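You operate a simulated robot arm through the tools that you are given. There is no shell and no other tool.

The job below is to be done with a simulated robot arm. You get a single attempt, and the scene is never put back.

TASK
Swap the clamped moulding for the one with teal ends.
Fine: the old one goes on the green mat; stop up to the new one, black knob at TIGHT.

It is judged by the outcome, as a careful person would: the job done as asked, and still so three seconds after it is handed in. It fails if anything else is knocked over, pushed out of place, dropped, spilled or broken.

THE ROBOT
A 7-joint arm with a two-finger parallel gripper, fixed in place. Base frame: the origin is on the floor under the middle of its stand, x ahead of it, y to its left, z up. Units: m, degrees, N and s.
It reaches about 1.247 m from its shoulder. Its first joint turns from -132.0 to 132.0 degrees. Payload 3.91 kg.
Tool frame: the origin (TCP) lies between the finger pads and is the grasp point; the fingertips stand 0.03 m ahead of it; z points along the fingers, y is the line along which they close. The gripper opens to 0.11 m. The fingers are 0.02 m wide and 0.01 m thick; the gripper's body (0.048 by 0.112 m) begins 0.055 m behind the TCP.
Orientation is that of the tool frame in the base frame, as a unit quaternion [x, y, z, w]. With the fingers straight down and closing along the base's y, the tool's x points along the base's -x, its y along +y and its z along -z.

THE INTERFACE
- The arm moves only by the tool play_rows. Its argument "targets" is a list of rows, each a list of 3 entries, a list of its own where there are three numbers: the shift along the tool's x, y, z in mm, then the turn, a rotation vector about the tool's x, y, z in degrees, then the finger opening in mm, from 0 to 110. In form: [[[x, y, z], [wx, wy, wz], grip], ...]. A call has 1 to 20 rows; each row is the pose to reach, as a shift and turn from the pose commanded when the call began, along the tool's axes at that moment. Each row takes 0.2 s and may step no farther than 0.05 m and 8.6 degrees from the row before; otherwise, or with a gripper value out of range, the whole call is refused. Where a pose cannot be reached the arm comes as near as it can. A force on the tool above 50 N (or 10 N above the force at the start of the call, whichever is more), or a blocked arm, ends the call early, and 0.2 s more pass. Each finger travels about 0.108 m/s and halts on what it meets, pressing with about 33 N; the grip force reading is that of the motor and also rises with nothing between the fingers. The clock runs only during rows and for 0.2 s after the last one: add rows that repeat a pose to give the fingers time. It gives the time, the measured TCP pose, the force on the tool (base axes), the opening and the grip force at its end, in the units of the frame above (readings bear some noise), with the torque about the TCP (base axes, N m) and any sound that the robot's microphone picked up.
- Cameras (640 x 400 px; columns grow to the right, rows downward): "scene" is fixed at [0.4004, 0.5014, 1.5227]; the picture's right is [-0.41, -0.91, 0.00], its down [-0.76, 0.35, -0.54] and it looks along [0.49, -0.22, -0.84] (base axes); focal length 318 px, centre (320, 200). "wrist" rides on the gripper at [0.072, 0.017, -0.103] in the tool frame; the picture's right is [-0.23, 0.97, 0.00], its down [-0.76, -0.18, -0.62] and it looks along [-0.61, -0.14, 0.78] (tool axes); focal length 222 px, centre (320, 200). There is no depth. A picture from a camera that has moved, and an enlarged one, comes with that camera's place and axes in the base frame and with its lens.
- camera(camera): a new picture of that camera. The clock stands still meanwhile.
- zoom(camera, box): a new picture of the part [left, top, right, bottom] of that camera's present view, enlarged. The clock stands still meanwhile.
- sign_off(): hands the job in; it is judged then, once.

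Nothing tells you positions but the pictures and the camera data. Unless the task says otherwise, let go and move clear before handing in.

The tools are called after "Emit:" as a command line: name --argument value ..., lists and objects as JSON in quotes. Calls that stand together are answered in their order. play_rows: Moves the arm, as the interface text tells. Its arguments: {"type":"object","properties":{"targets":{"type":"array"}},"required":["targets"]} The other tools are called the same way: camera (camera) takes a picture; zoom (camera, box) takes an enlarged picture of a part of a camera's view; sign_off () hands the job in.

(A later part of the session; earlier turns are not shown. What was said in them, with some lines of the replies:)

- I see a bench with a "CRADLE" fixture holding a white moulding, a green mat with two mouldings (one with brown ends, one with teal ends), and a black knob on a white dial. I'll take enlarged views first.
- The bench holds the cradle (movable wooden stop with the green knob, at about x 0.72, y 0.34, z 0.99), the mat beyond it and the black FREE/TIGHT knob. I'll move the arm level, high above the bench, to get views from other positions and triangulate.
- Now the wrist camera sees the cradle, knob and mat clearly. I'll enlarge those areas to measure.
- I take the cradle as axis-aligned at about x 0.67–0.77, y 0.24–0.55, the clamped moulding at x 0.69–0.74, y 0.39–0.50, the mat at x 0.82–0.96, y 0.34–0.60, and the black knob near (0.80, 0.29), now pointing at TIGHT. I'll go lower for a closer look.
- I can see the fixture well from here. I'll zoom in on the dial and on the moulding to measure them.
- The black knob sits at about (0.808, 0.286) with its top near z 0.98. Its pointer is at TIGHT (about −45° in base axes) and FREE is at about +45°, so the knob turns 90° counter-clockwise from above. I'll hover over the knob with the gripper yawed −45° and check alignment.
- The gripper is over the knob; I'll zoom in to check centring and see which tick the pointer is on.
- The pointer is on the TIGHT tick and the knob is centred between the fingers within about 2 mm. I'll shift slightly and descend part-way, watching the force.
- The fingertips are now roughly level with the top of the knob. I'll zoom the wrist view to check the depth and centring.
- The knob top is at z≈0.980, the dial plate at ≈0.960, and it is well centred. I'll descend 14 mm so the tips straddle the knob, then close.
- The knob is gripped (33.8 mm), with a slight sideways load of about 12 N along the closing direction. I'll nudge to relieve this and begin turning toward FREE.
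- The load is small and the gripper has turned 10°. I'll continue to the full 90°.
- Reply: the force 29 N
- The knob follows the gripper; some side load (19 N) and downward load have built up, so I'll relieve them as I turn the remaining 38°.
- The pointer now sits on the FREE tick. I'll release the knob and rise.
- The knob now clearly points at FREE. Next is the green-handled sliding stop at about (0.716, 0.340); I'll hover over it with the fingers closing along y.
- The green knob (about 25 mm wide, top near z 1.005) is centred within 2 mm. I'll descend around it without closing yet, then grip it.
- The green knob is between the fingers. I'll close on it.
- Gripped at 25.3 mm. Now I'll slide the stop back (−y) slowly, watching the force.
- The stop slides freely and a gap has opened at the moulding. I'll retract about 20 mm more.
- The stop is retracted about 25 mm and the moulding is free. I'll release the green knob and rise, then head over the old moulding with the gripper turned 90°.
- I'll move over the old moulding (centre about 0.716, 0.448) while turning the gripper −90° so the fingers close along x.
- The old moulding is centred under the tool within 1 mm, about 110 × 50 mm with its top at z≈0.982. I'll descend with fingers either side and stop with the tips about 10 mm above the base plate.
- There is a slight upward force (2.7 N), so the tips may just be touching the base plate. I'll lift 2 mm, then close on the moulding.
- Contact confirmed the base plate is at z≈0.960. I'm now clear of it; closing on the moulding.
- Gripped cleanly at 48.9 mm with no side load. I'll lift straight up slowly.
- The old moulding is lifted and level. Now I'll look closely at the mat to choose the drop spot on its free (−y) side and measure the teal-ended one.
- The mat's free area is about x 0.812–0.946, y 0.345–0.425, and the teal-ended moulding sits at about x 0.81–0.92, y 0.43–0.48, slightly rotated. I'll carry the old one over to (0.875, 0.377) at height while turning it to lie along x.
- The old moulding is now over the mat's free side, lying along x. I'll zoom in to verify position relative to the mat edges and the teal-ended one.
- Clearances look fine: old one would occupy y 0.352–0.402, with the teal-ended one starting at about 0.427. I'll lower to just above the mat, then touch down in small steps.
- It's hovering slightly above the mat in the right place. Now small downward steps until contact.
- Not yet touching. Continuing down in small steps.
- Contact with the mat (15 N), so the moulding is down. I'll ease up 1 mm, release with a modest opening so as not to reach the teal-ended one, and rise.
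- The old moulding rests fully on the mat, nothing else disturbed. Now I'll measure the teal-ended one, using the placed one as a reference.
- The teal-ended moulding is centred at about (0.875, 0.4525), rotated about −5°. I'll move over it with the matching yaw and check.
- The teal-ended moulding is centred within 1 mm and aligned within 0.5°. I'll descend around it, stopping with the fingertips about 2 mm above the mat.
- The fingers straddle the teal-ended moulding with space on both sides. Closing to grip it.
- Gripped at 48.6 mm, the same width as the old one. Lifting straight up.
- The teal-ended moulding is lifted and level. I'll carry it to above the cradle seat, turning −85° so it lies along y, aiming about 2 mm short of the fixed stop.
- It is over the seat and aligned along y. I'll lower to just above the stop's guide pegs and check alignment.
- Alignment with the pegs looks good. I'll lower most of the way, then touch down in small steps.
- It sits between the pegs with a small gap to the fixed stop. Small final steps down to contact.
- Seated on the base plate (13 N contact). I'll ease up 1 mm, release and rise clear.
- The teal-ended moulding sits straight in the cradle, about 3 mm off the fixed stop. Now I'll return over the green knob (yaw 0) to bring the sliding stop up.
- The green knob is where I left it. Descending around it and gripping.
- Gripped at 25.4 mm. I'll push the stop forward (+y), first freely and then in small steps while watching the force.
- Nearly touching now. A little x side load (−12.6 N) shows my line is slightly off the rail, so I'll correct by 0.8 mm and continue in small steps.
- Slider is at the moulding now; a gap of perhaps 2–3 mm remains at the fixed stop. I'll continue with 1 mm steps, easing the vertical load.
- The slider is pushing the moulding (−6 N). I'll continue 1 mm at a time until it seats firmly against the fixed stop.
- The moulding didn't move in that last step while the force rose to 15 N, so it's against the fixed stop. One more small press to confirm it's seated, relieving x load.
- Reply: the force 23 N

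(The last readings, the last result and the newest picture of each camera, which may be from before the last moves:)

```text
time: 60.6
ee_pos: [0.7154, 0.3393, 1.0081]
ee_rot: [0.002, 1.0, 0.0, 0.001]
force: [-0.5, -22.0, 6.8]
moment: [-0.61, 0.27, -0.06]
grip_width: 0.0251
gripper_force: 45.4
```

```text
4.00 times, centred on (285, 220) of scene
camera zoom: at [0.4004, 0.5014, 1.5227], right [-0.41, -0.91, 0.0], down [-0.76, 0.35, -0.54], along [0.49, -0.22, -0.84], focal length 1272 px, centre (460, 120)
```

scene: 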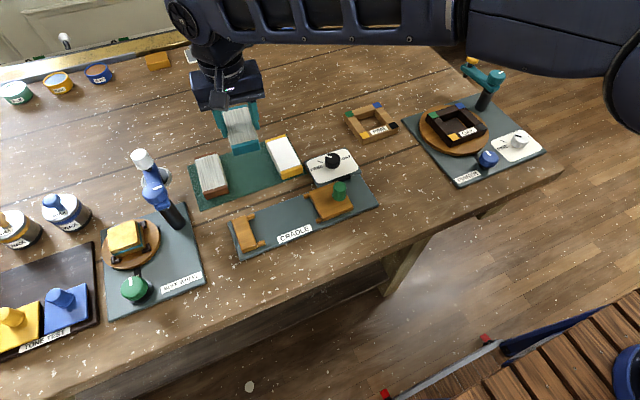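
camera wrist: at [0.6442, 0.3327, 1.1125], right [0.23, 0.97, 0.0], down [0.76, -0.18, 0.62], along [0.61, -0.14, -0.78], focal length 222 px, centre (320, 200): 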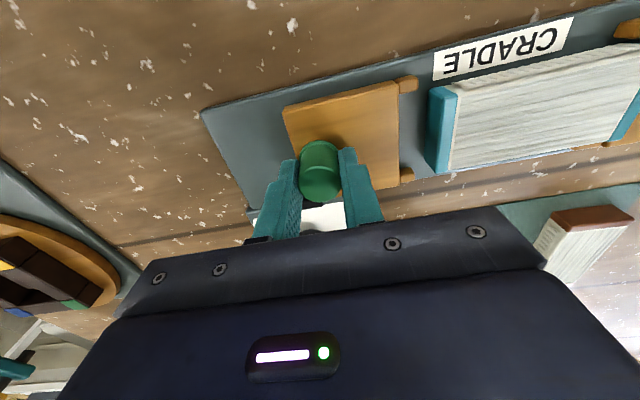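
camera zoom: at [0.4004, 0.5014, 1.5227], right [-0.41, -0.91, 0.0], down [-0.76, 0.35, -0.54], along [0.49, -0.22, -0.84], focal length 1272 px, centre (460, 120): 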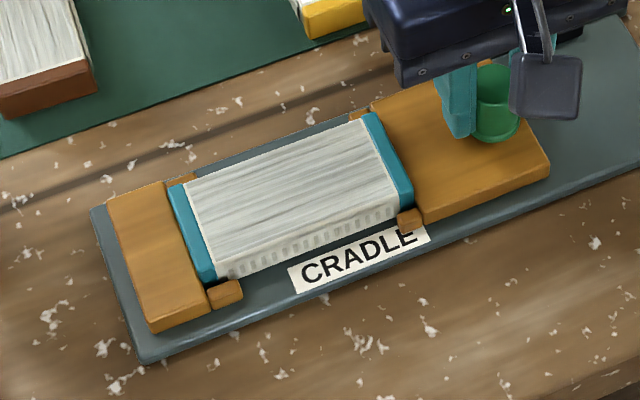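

Force 22 N with no motion: the moulding is clamped between the two stops. I'll release the green knob and rise straight up.

Emit:
play_rows --targets '[[[0, 0, 0], [0, 0, 0], 40], [[0, 0, 0], [0, 0, 0], 48], [[0, 0, 0], [0, 0, 0], 48], [[0, 0, -20], [0, 0, 0], 48], [[0, 0, -50], [0, 0, 0], 55], [[0, 0, -70], [0, 0, 0], 60], [[0, 0, -70], [0, 0, 0], 60]]'

Emit:
zoom --camera "scene" --box '[220, 160, 380, 270]'

Emit:
zoom --camera "wrist" --box '[260, 0, 640, 200]'

```text
time: 62.2
ee_pos: [0.7126, 0.3403, 1.0774]
ee_rot: [-0.001, 1.0, 0.0, 0.0]
force: [-0.1, 0.2, -0.2]
moment: [0.02, 0.01, -0.01]
grip_width: 0.0597
gripper_force: 0.0
```

```text
3.64 times, centred on (300, 215) of scene
camera zoom: at [0.4004, 0.5014, 1.5227], right [-0.41, -0.91, 0.0], down [-0.76, 0.35, -0.54], along [0.49, -0.22, -0.84], focal length 1156 px, centre (393, 146)
```

zoom: 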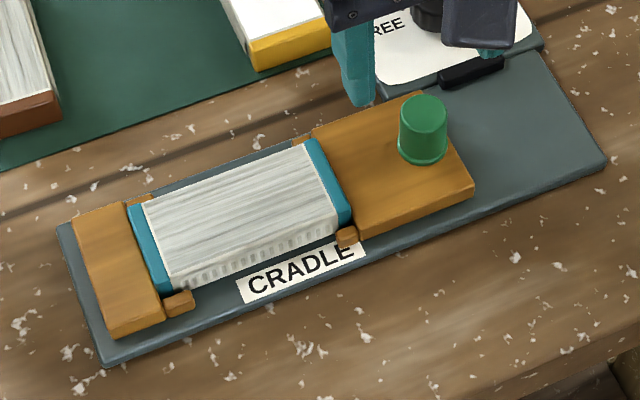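

```text
1.68 times, centred on (450, 100) of wrist
camera zoom: at [0.6417, 0.3585, 1.1806], right [0.23, 0.97, 0.0], down [0.76, -0.18, 0.62], along [0.61, -0.14, -0.78], focal length 374 px, centre (101, 368)
```

zoom: 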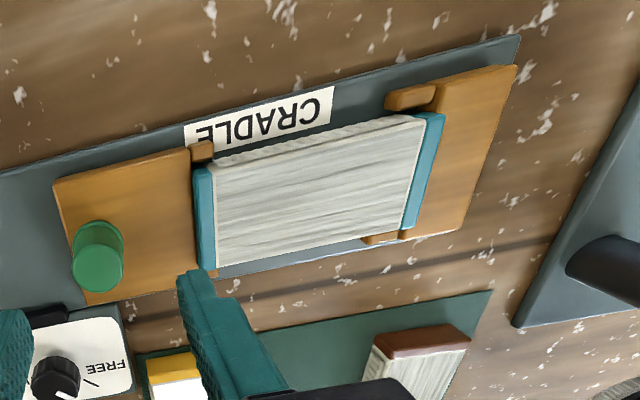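

The stop remains up against the moulding. I'll take a close look at both contact faces before tightening.

Emit:
zoom --camera "scene" --box '[295, 185, 335, 235]'

Emit:
zoom --camera "wrist" --box '[360, 70, 410, 170]'

Emit:
zoom --camera "wrist" --box '[470, 30, 560, 150]'

```text
8.00 times, centred on (315, 210) of scene
camera zoom: at [0.4004, 0.5014, 1.5227], right [-0.41, -0.91, 0.0], down [-0.76, 0.35, -0.54], along [0.49, -0.22, -0.84], focal length 2544 px, centre (360, 120)
```

zoom: 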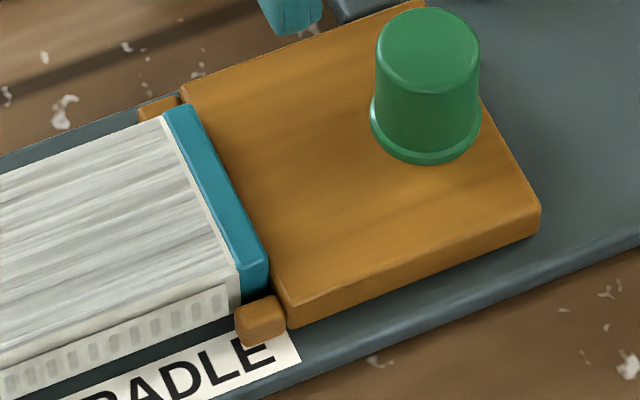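

```text
4.00 times, centred on (385, 120) of wrist
camera zoom: at [0.6417, 0.3585, 1.1806], right [0.23, 0.97, 0.0], down [0.76, -0.18, 0.62], along [0.61, -0.14, -0.78], focal length 888 px, centre (60, 520)
```

zoom: 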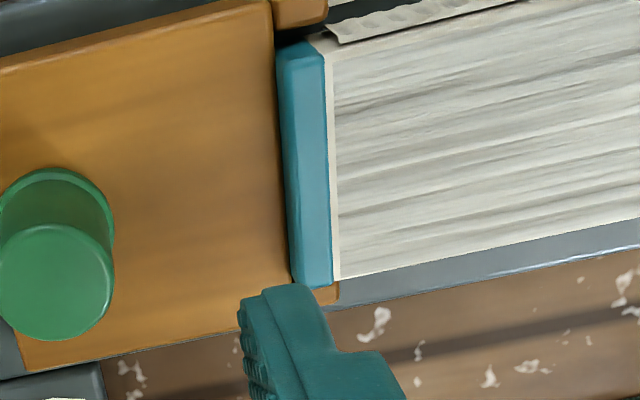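

```text
3.33 times, centred on (515, 90) of wrist
camera zoom: at [0.6417, 0.3585, 1.1806], right [0.23, 0.97, 0.0], down [0.76, -0.18, 0.62], along [0.61, -0.14, -0.78], focal length 740 px, centre (-330, 567)
```

zoom: 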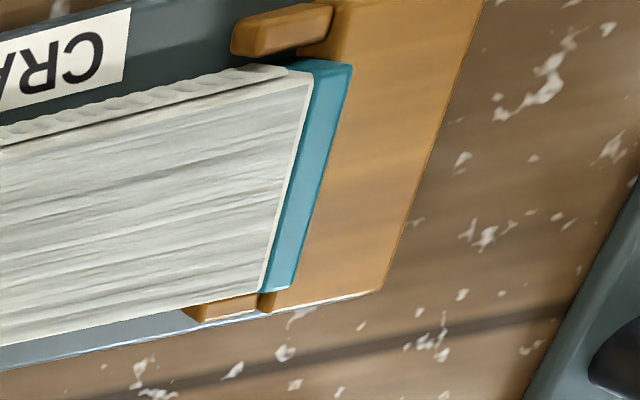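

Both faces are in contact. Now back to the black knob with yaw +45° to turn it from FREE to TIGHT.

Emit:
play_rows --targets '[[[-15, -9, 0], [0, 0, -7.5], 60], [[-30, -18, 0], [0, 0, -15], 60], [[-45, -27, 0], [0, 0, -22.5], 60], [[-60, -35, 0], [0, 0, -30], 60], [[-75, -44, 0], [0, 0, -37.5], 60], [[-90.3, -51.7, 0], [0, 0, -45], 60], [[-90.3, -51.7, 0], [0, 0, -45], 60]]'

Emit:
camera --camera "wrist"

Emit:
zoom --camera "wrist" --box '[235, 70, 415, 190]'

```text
time: 63.8
ee_pos: [0.8059, 0.2878, 1.076]
ee_rot: [-0.383, 0.924, 0.001, 0.001]
force: [0.0, -0.2, -0.3]
moment: [0.0, 0.01, 0.0]
grip_width: 0.0599
gripper_force: 0.0
```

```text
taken
camera wrist: at [0.7428, 0.2502, 1.1816], right [-0.53, 0.85, 0.0], down [0.66, 0.41, 0.62], along [0.53, 0.33, -0.78], focal length 222 px, centre (320, 200)
```

wrist: 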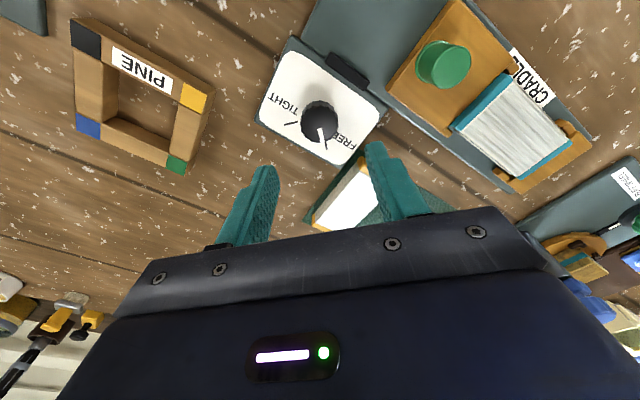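

```text
3.33 times, centred on (325, 130) of wrist
camera zoom: at [0.7428, 0.2502, 1.1816], right [-0.53, 0.85, 0.0], down [0.66, 0.41, 0.62], along [0.53, 0.33, -0.78], focal length 740 px, centre (303, 433)
```

zoom: 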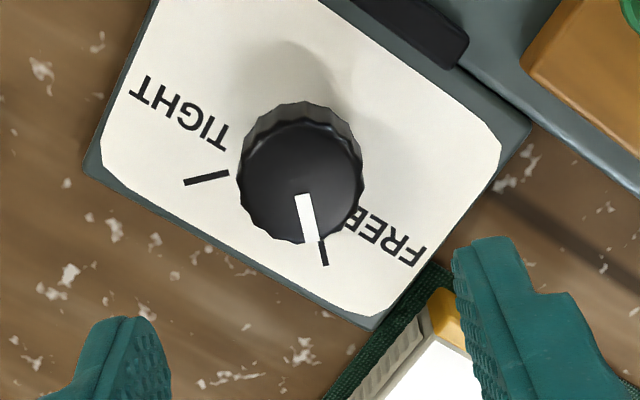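

Knob centred under the tool. I'll descend to the earlier gripping height and close on it.

Emit:
play_rows --targets '[[[0.7, 0, 25], [0, 0, 0], 56], [[0.7, 0, 50], [0, 0, 0], 56], [[0.7, 0, 72], [0, 0, 0], 56], [[0.7, 0, 83.5], [0, 0, 0], 56], [[0.7, 0, 83.5], [0, 0, 0], 56], [[0.7, 0, 83.5], [0, 0, 0], 25], [[0.7, 0, 83.5], [0, 0, 0], 25], [[0.7, 0, 83.5], [0, 0, 0], 25]]'

Emit:
zoom --camera "wrist" --box '[235, 105, 415, 225]'

```text
time: 65.6
ee_pos: [0.8044, 0.2894, 0.9947]
ee_rot: [-0.383, 0.924, 0.0, 0.0]
force: [1.1, 0.7, -2.3]
moment: [0.48, -0.56, -0.02]
grip_width: 0.034
gripper_force: 45.1
```

```text
3.33 times, centred on (325, 165) of wrist
camera zoom: at [0.7425, 0.2499, 1.0976], right [-0.53, 0.85, 0.0], down [0.66, 0.41, 0.62], along [0.53, 0.33, -0.78], focal length 740 px, centre (303, 317)
```

zoom: 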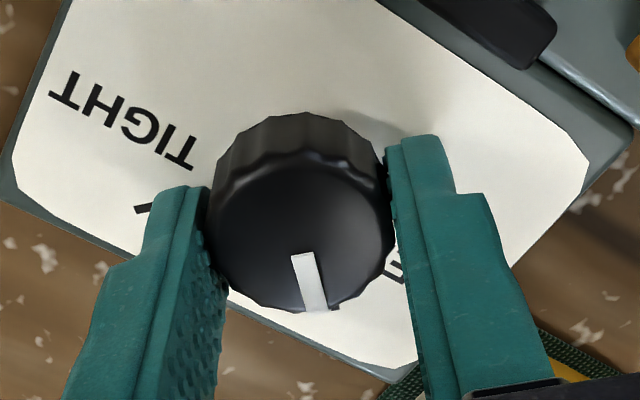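

Gripped with almost no side load. Turning clockwise toward TIGHT in stages.

Emit:
play_rows --targets '[[[0, 0, 0], [0, 0, 7], 25], [[0, 0, 0], [0, 0, 14], 25], [[0, 0, 0], [0, 0, 21], 25], [[0, 0, 0], [0, 0, 28], 25]]'

```text
time: 66.6
ee_pos: [0.806, 0.287, 0.9917]
ee_rot: [-0.146, 0.989, 0.0, 0.0]
force: [19.7, -0.9, -11.6]
moment: [-0.39, 0.26, 0.0]
grip_width: 0.0338
gripper_force: 45.3
```

Emit:
play_rows --targets '[[[-1.2, -0.3, 0.5], [0, 0, 0], 25], [[-1.2, -0.3, 0.5], [0, 0, 7], 25], [[-1.2, -0.3, 0.5], [0, 0, 14], 25], [[-1.2, -0.3, 0.5], [0, 0, 21], 25]]'

```text
time: 67.6
ee_pos: [0.8058, 0.2867, 0.9939]
ee_rot: [0.036, 0.999, -0.001, -0.001]
force: [-7.2, -24.3, -6.8]
moment: [-0.43, -0.67, 0.04]
grip_width: 0.0335
gripper_force: 45.0
```

Emit:
play_rows --targets '[[[0.4, -1.5, 0.3], [0, 0, 0], 25], [[0.4, -1.5, 0.3], [0, 0, 7], 25], [[0.4, -1.5, 0.3], [0, 0, 14], 25], [[0.4, -1.5, 0.3], [0, 0, 21], 25]]'

Emit:
zoom --camera "wrist" --box '[235, 105, 415, 225]'

```text
time: 68.6
ee_pos: [0.8051, 0.2874, 0.9932]
ee_rot: [0.216, 0.976, -0.001, 0.0]
force: [2.3, -25.1, -3.6]
moment: [-0.86, -1.25, 0.05]
grip_width: 0.0341
gripper_force: 44.4
```

```text
3.33 times, centred on (325, 165) of wrist
camera zoom: at [0.7478, 0.3324, 1.0976], right [0.62, 0.79, 0.0], down [0.61, -0.48, 0.62], along [0.49, -0.39, -0.78], focal length 740 px, centre (303, 317)
```

zoom: 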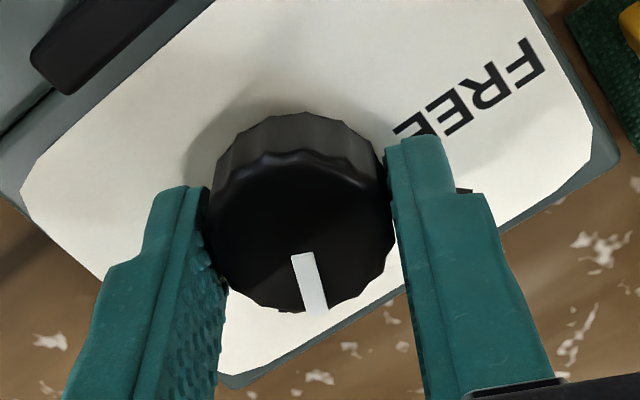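

The knob follows; 20° remain. Relieving the −25 N side load and continuing.

Emit:
play_rows --targets '[[[-0.6, -1.3, 0], [0, 0, 0], 25], [[-0.6, -1.3, 0], [0, 0, 7], 25], [[-0.6, -1.3, 0], [0, 0, 14], 25], [[-0.6, -1.3, 0], [0, 0, 20], 25], [[-0.6, -1.3, 0], [0, 0, 20], 25]]'

Emit:
zoom --camera "wrist" --box '[235, 105, 415, 225]'

```text
time: 69.8
ee_pos: [0.8054, 0.2843, 0.9944]
ee_rot: [0.384, 0.923, -0.001, 0.0]
force: [-3.7, -17.3, 1.7]
moment: [-0.13, 0.35, 0.12]
grip_width: 0.0337
gripper_force: 45.2
```

```text
3.33 times, centred on (325, 165) of wrist
camera zoom: at [0.7666, 0.3488, 1.0977], right [0.85, 0.53, 0.0], down [0.41, -0.67, 0.62], along [0.33, -0.53, -0.78], focal length 740 px, centre (303, 317)
```

zoom: 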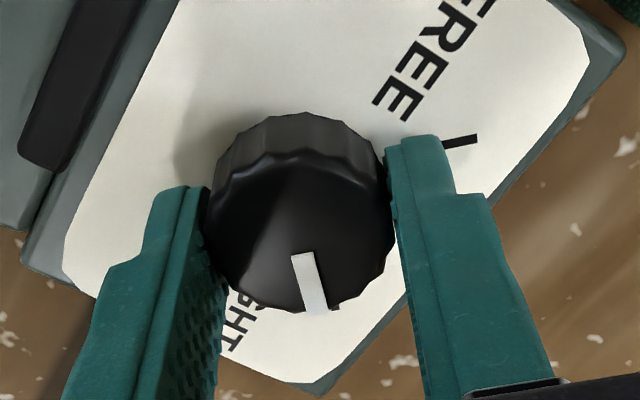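

The pointer is at the TIGHT tick. I'll release and rise to verify it from above.

Emit:
play_rows --targets '[[[0, 0, 0], [0, 0, 0], 50], [[0, 0, 0], [0, 0, 0], 60], [[0, 0, 0], [0, 0, 0], 60], [[0, 0, -20], [0, 0, 0], 60], [[0, 0, -50], [0, 0, 0], 65], [[0, 0, -80], [0, 0, 0], 70], [[0, 0, -80], [0, 0, 0], 70]]'

Emit:
camera --camera "wrist"

Emit:
zoom --camera "wrist" --box '[255, 70, 395, 180]'

Emit:
zoom --camera "scene" --box '[180, 120, 400, 270]'

```text
time: 71.4
ee_pos: [0.8049, 0.2848, 1.0716]
ee_rot: [0.384, 0.924, 0.0, 0.0]
force: [-0.1, -1.1, -0.1]
moment: [0.0, 0.0, 0.02]
grip_width: 0.0701
gripper_force: 0.1
```

```text
taken
camera wrist: at [0.7671, 0.3496, 1.1762], right [0.85, 0.53, 0.0], down [0.41, -0.66, 0.62], along [0.33, -0.53, -0.78], focal length 222 px, centre (320, 200)
```

wrist: 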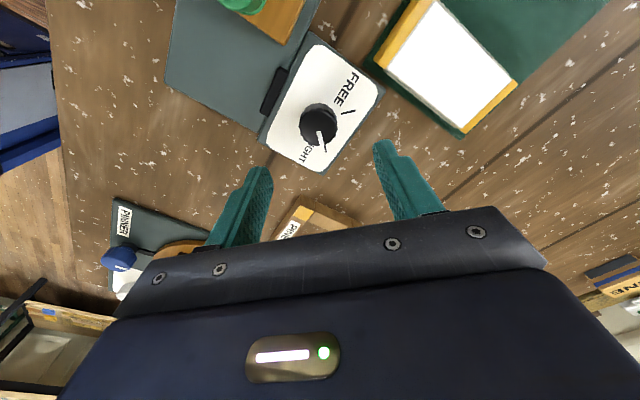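

```text
3.64 times, centred on (325, 125) of wrist
camera zoom: at [0.7671, 0.3496, 1.1762], right [0.85, 0.53, 0.0], down [0.41, -0.66, 0.62], along [0.33, -0.53, -0.78], focal length 808 px, centre (302, 473)
```

zoom: 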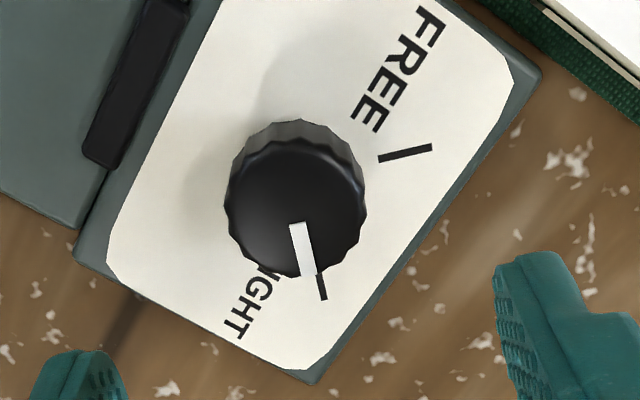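

```text
2.67 times, centred on (290, 195) of scene
camera zoom: at [0.4004, 0.5014, 1.5227], right [-0.41, -0.91, 0.0], down [-0.76, 0.35, -0.54], along [0.49, -0.22, -0.84], focal length 848 px, centre (400, 213)
```

zoom: 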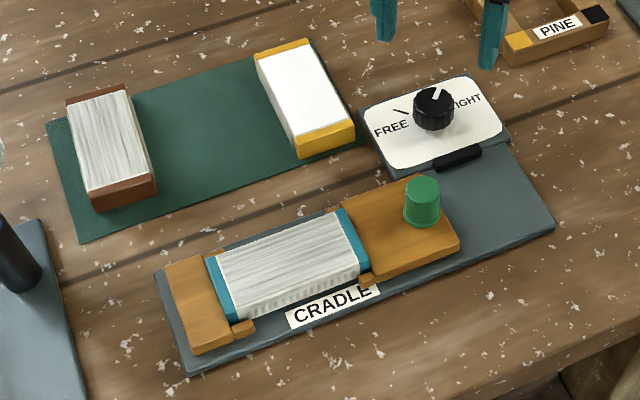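

The pointer is at TIGHT and the new moulding looks clamped. I'll take a more magnified look at the pointer against the tick to make sure it's fully there.

Emit:
zoom --camera "wrist" --box '[295, 95, 345, 160]'

Emit:
zoom --camera "scene" --box '[310, 140, 360, 180]'

```text
6.15 times, centred on (320, 128) of wrist
camera zoom: at [0.7671, 0.3496, 1.1762], right [0.85, 0.53, 0.0], down [0.41, -0.66, 0.62], along [0.33, -0.53, -0.78], focal length 1367 px, centre (320, 646)
```

zoom: 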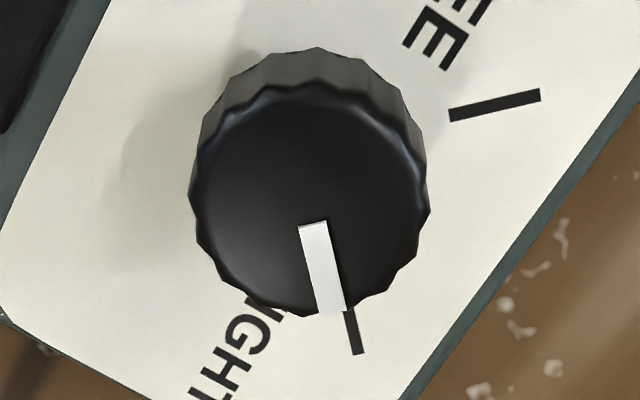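

```text
10.00 times, centred on (335, 160) of scene
camera zoom: at [0.4004, 0.5014, 1.5227], right [-0.41, -0.91, 0.0], down [-0.76, 0.35, -0.54], along [0.49, -0.22, -0.84], focal length 3180 px, centre (170, 600)
```

zoom: 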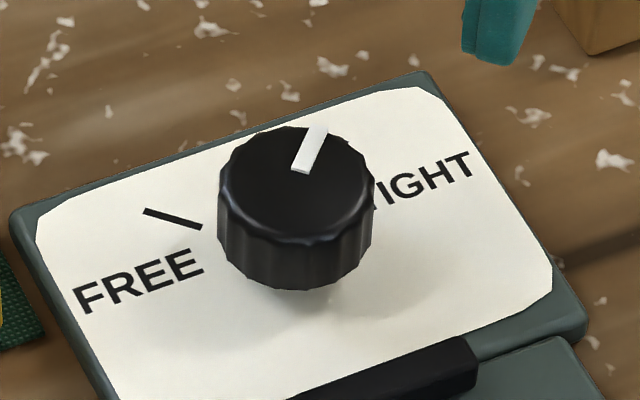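

The pointer lines up with the TIGHT tick (both about −47°). I'll move the arm up and clear, then inspect everything one last time.

Emit:
play_rows --targets '[[[0, 0, -40], [0, 0, 0], 70], [[0, 0, -80], [0, 0, 0], 70], [[0, 0, -120], [0, 0, 0], 70], [[0, 0, -160], [0, 0, -8], 70], [[20, -20, -170], [0, 0, -16], 70], [[45, -45, -170], [0, 0, -24], 70], [[70, -70, -170], [0, 0, -32], 70], [[95, -95, -170], [0, 0, -40], 70], [[120, -120, -170], [0, 0, -45], 70], [[145, -145, -170], [0, 0, -45], 70], [[145, -145, -170], [0, 0, -45], 70]]'

Emit:
camera --camera "scene"

Emit:
camera --camera "wrist"

Emit:
zoom --camera "scene" --box '[180, 120, 400, 270]'

```text
time: 73.8
ee_pos: [0.5987, 0.2873, 1.2455]
ee_rot: [0.0, 1.0, 0.0, 0.0]
force: [0.2, 0.1, -1.0]
moment: [-0.01, -0.01, 0.0]
grip_width: 0.0699
gripper_force: 0.0
```

```text
taken
```

scene: 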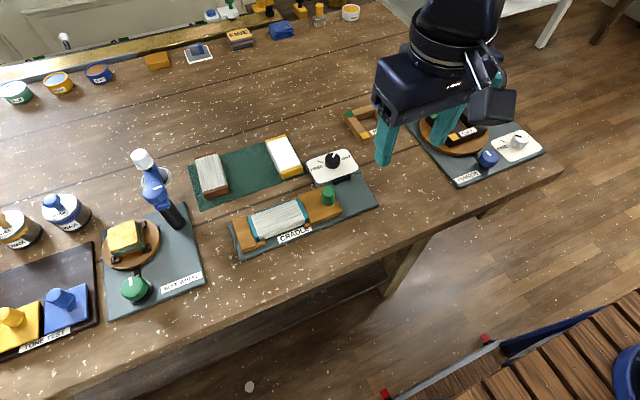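

```text
taken
camera wrist: at [0.5269, 0.3043, 1.3481], right [0.23, 0.97, 0.0], down [0.76, -0.18, 0.62], along [0.61, -0.14, -0.78], focal length 222 px, centre (320, 200)
```

wrist: 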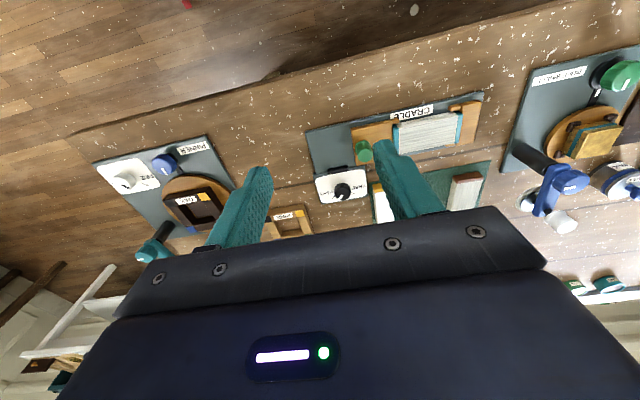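

```text
2.67 times, centred on (290, 195) of scene
camera zoom: at [0.4004, 0.5014, 1.5227], right [-0.41, -0.91, 0.0], down [-0.76, 0.35, -0.54], along [0.49, -0.22, -0.84], focal length 848 px, centre (400, 213)
```

zoom: 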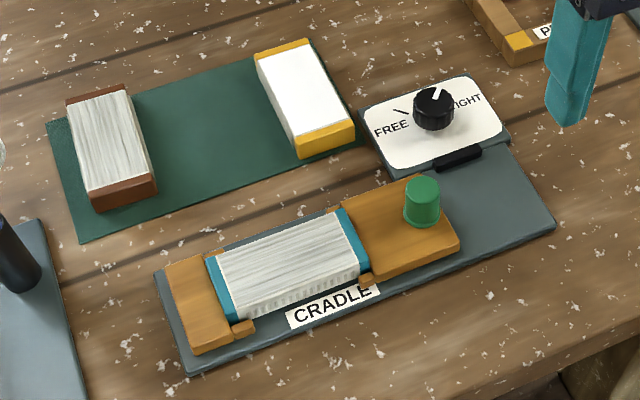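

Everything matches the request: teal-ended moulding clamped, old one on the mat, brown-ended one untouched. One last close check that the old one lies wholly on the mat and the stop contacts the new one.

Emit:
zoom --camera "scene" --box '[255, 125, 325, 185]'

Emit:
zoom --camera "scene" --box '[230, 185, 350, 260]'

```text
6.67 times, centred on (290, 155) of scene
camera zoom: at [0.4004, 0.5014, 1.5227], right [-0.41, -0.91, 0.0], down [-0.76, 0.35, -0.54], along [0.49, -0.22, -0.84], focal length 2120 px, centre (520, 500)
```

zoom: 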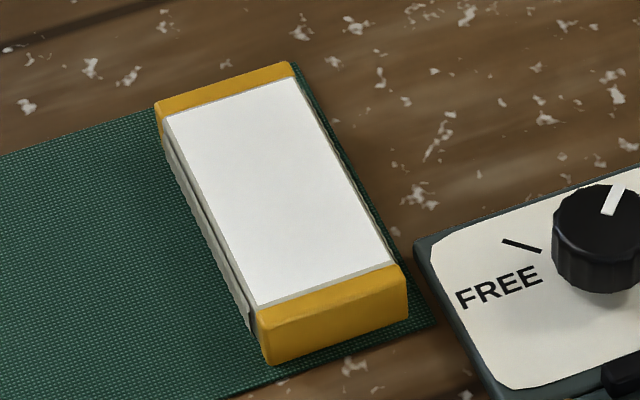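

```text
5.33 times, centred on (290, 222) of scene
camera zoom: at [0.4004, 0.5014, 1.5227], right [-0.41, -0.91, 0.0], down [-0.76, 0.35, -0.54], along [0.49, -0.22, -0.84], focal length 1696 px, centre (480, 80)
```

zoom: 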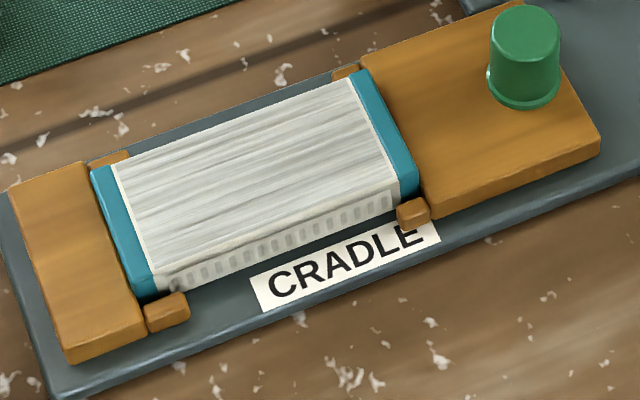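

The old moulding lies wholly on the mat. The teal-ended one is held between both stops, the knob is at TIGHT, and the arm is clear. Handing in.

Emit:
sign_off

```text
The job is handed in.
```

The swap is done and handed in. The teal-ended moulding is in the cradle and the old yellow-ended one lies fully on the green mat.

- **Stop:** I pushed the sliding stop up until the new moulding sat firmly against the fixed stop. It pressed back with about 22 N and didn't move any further.
- **Black knob:** its pointer lines up with the TIGHT mark. I did not push on the stop afterwards to test that it was locked.
- **Everything else:** in the last pictures nothing else on the bench looked moved or knocked over, including the brown-ended moulding on the mat. The gripper had let go and the arm was clear before I handed in.
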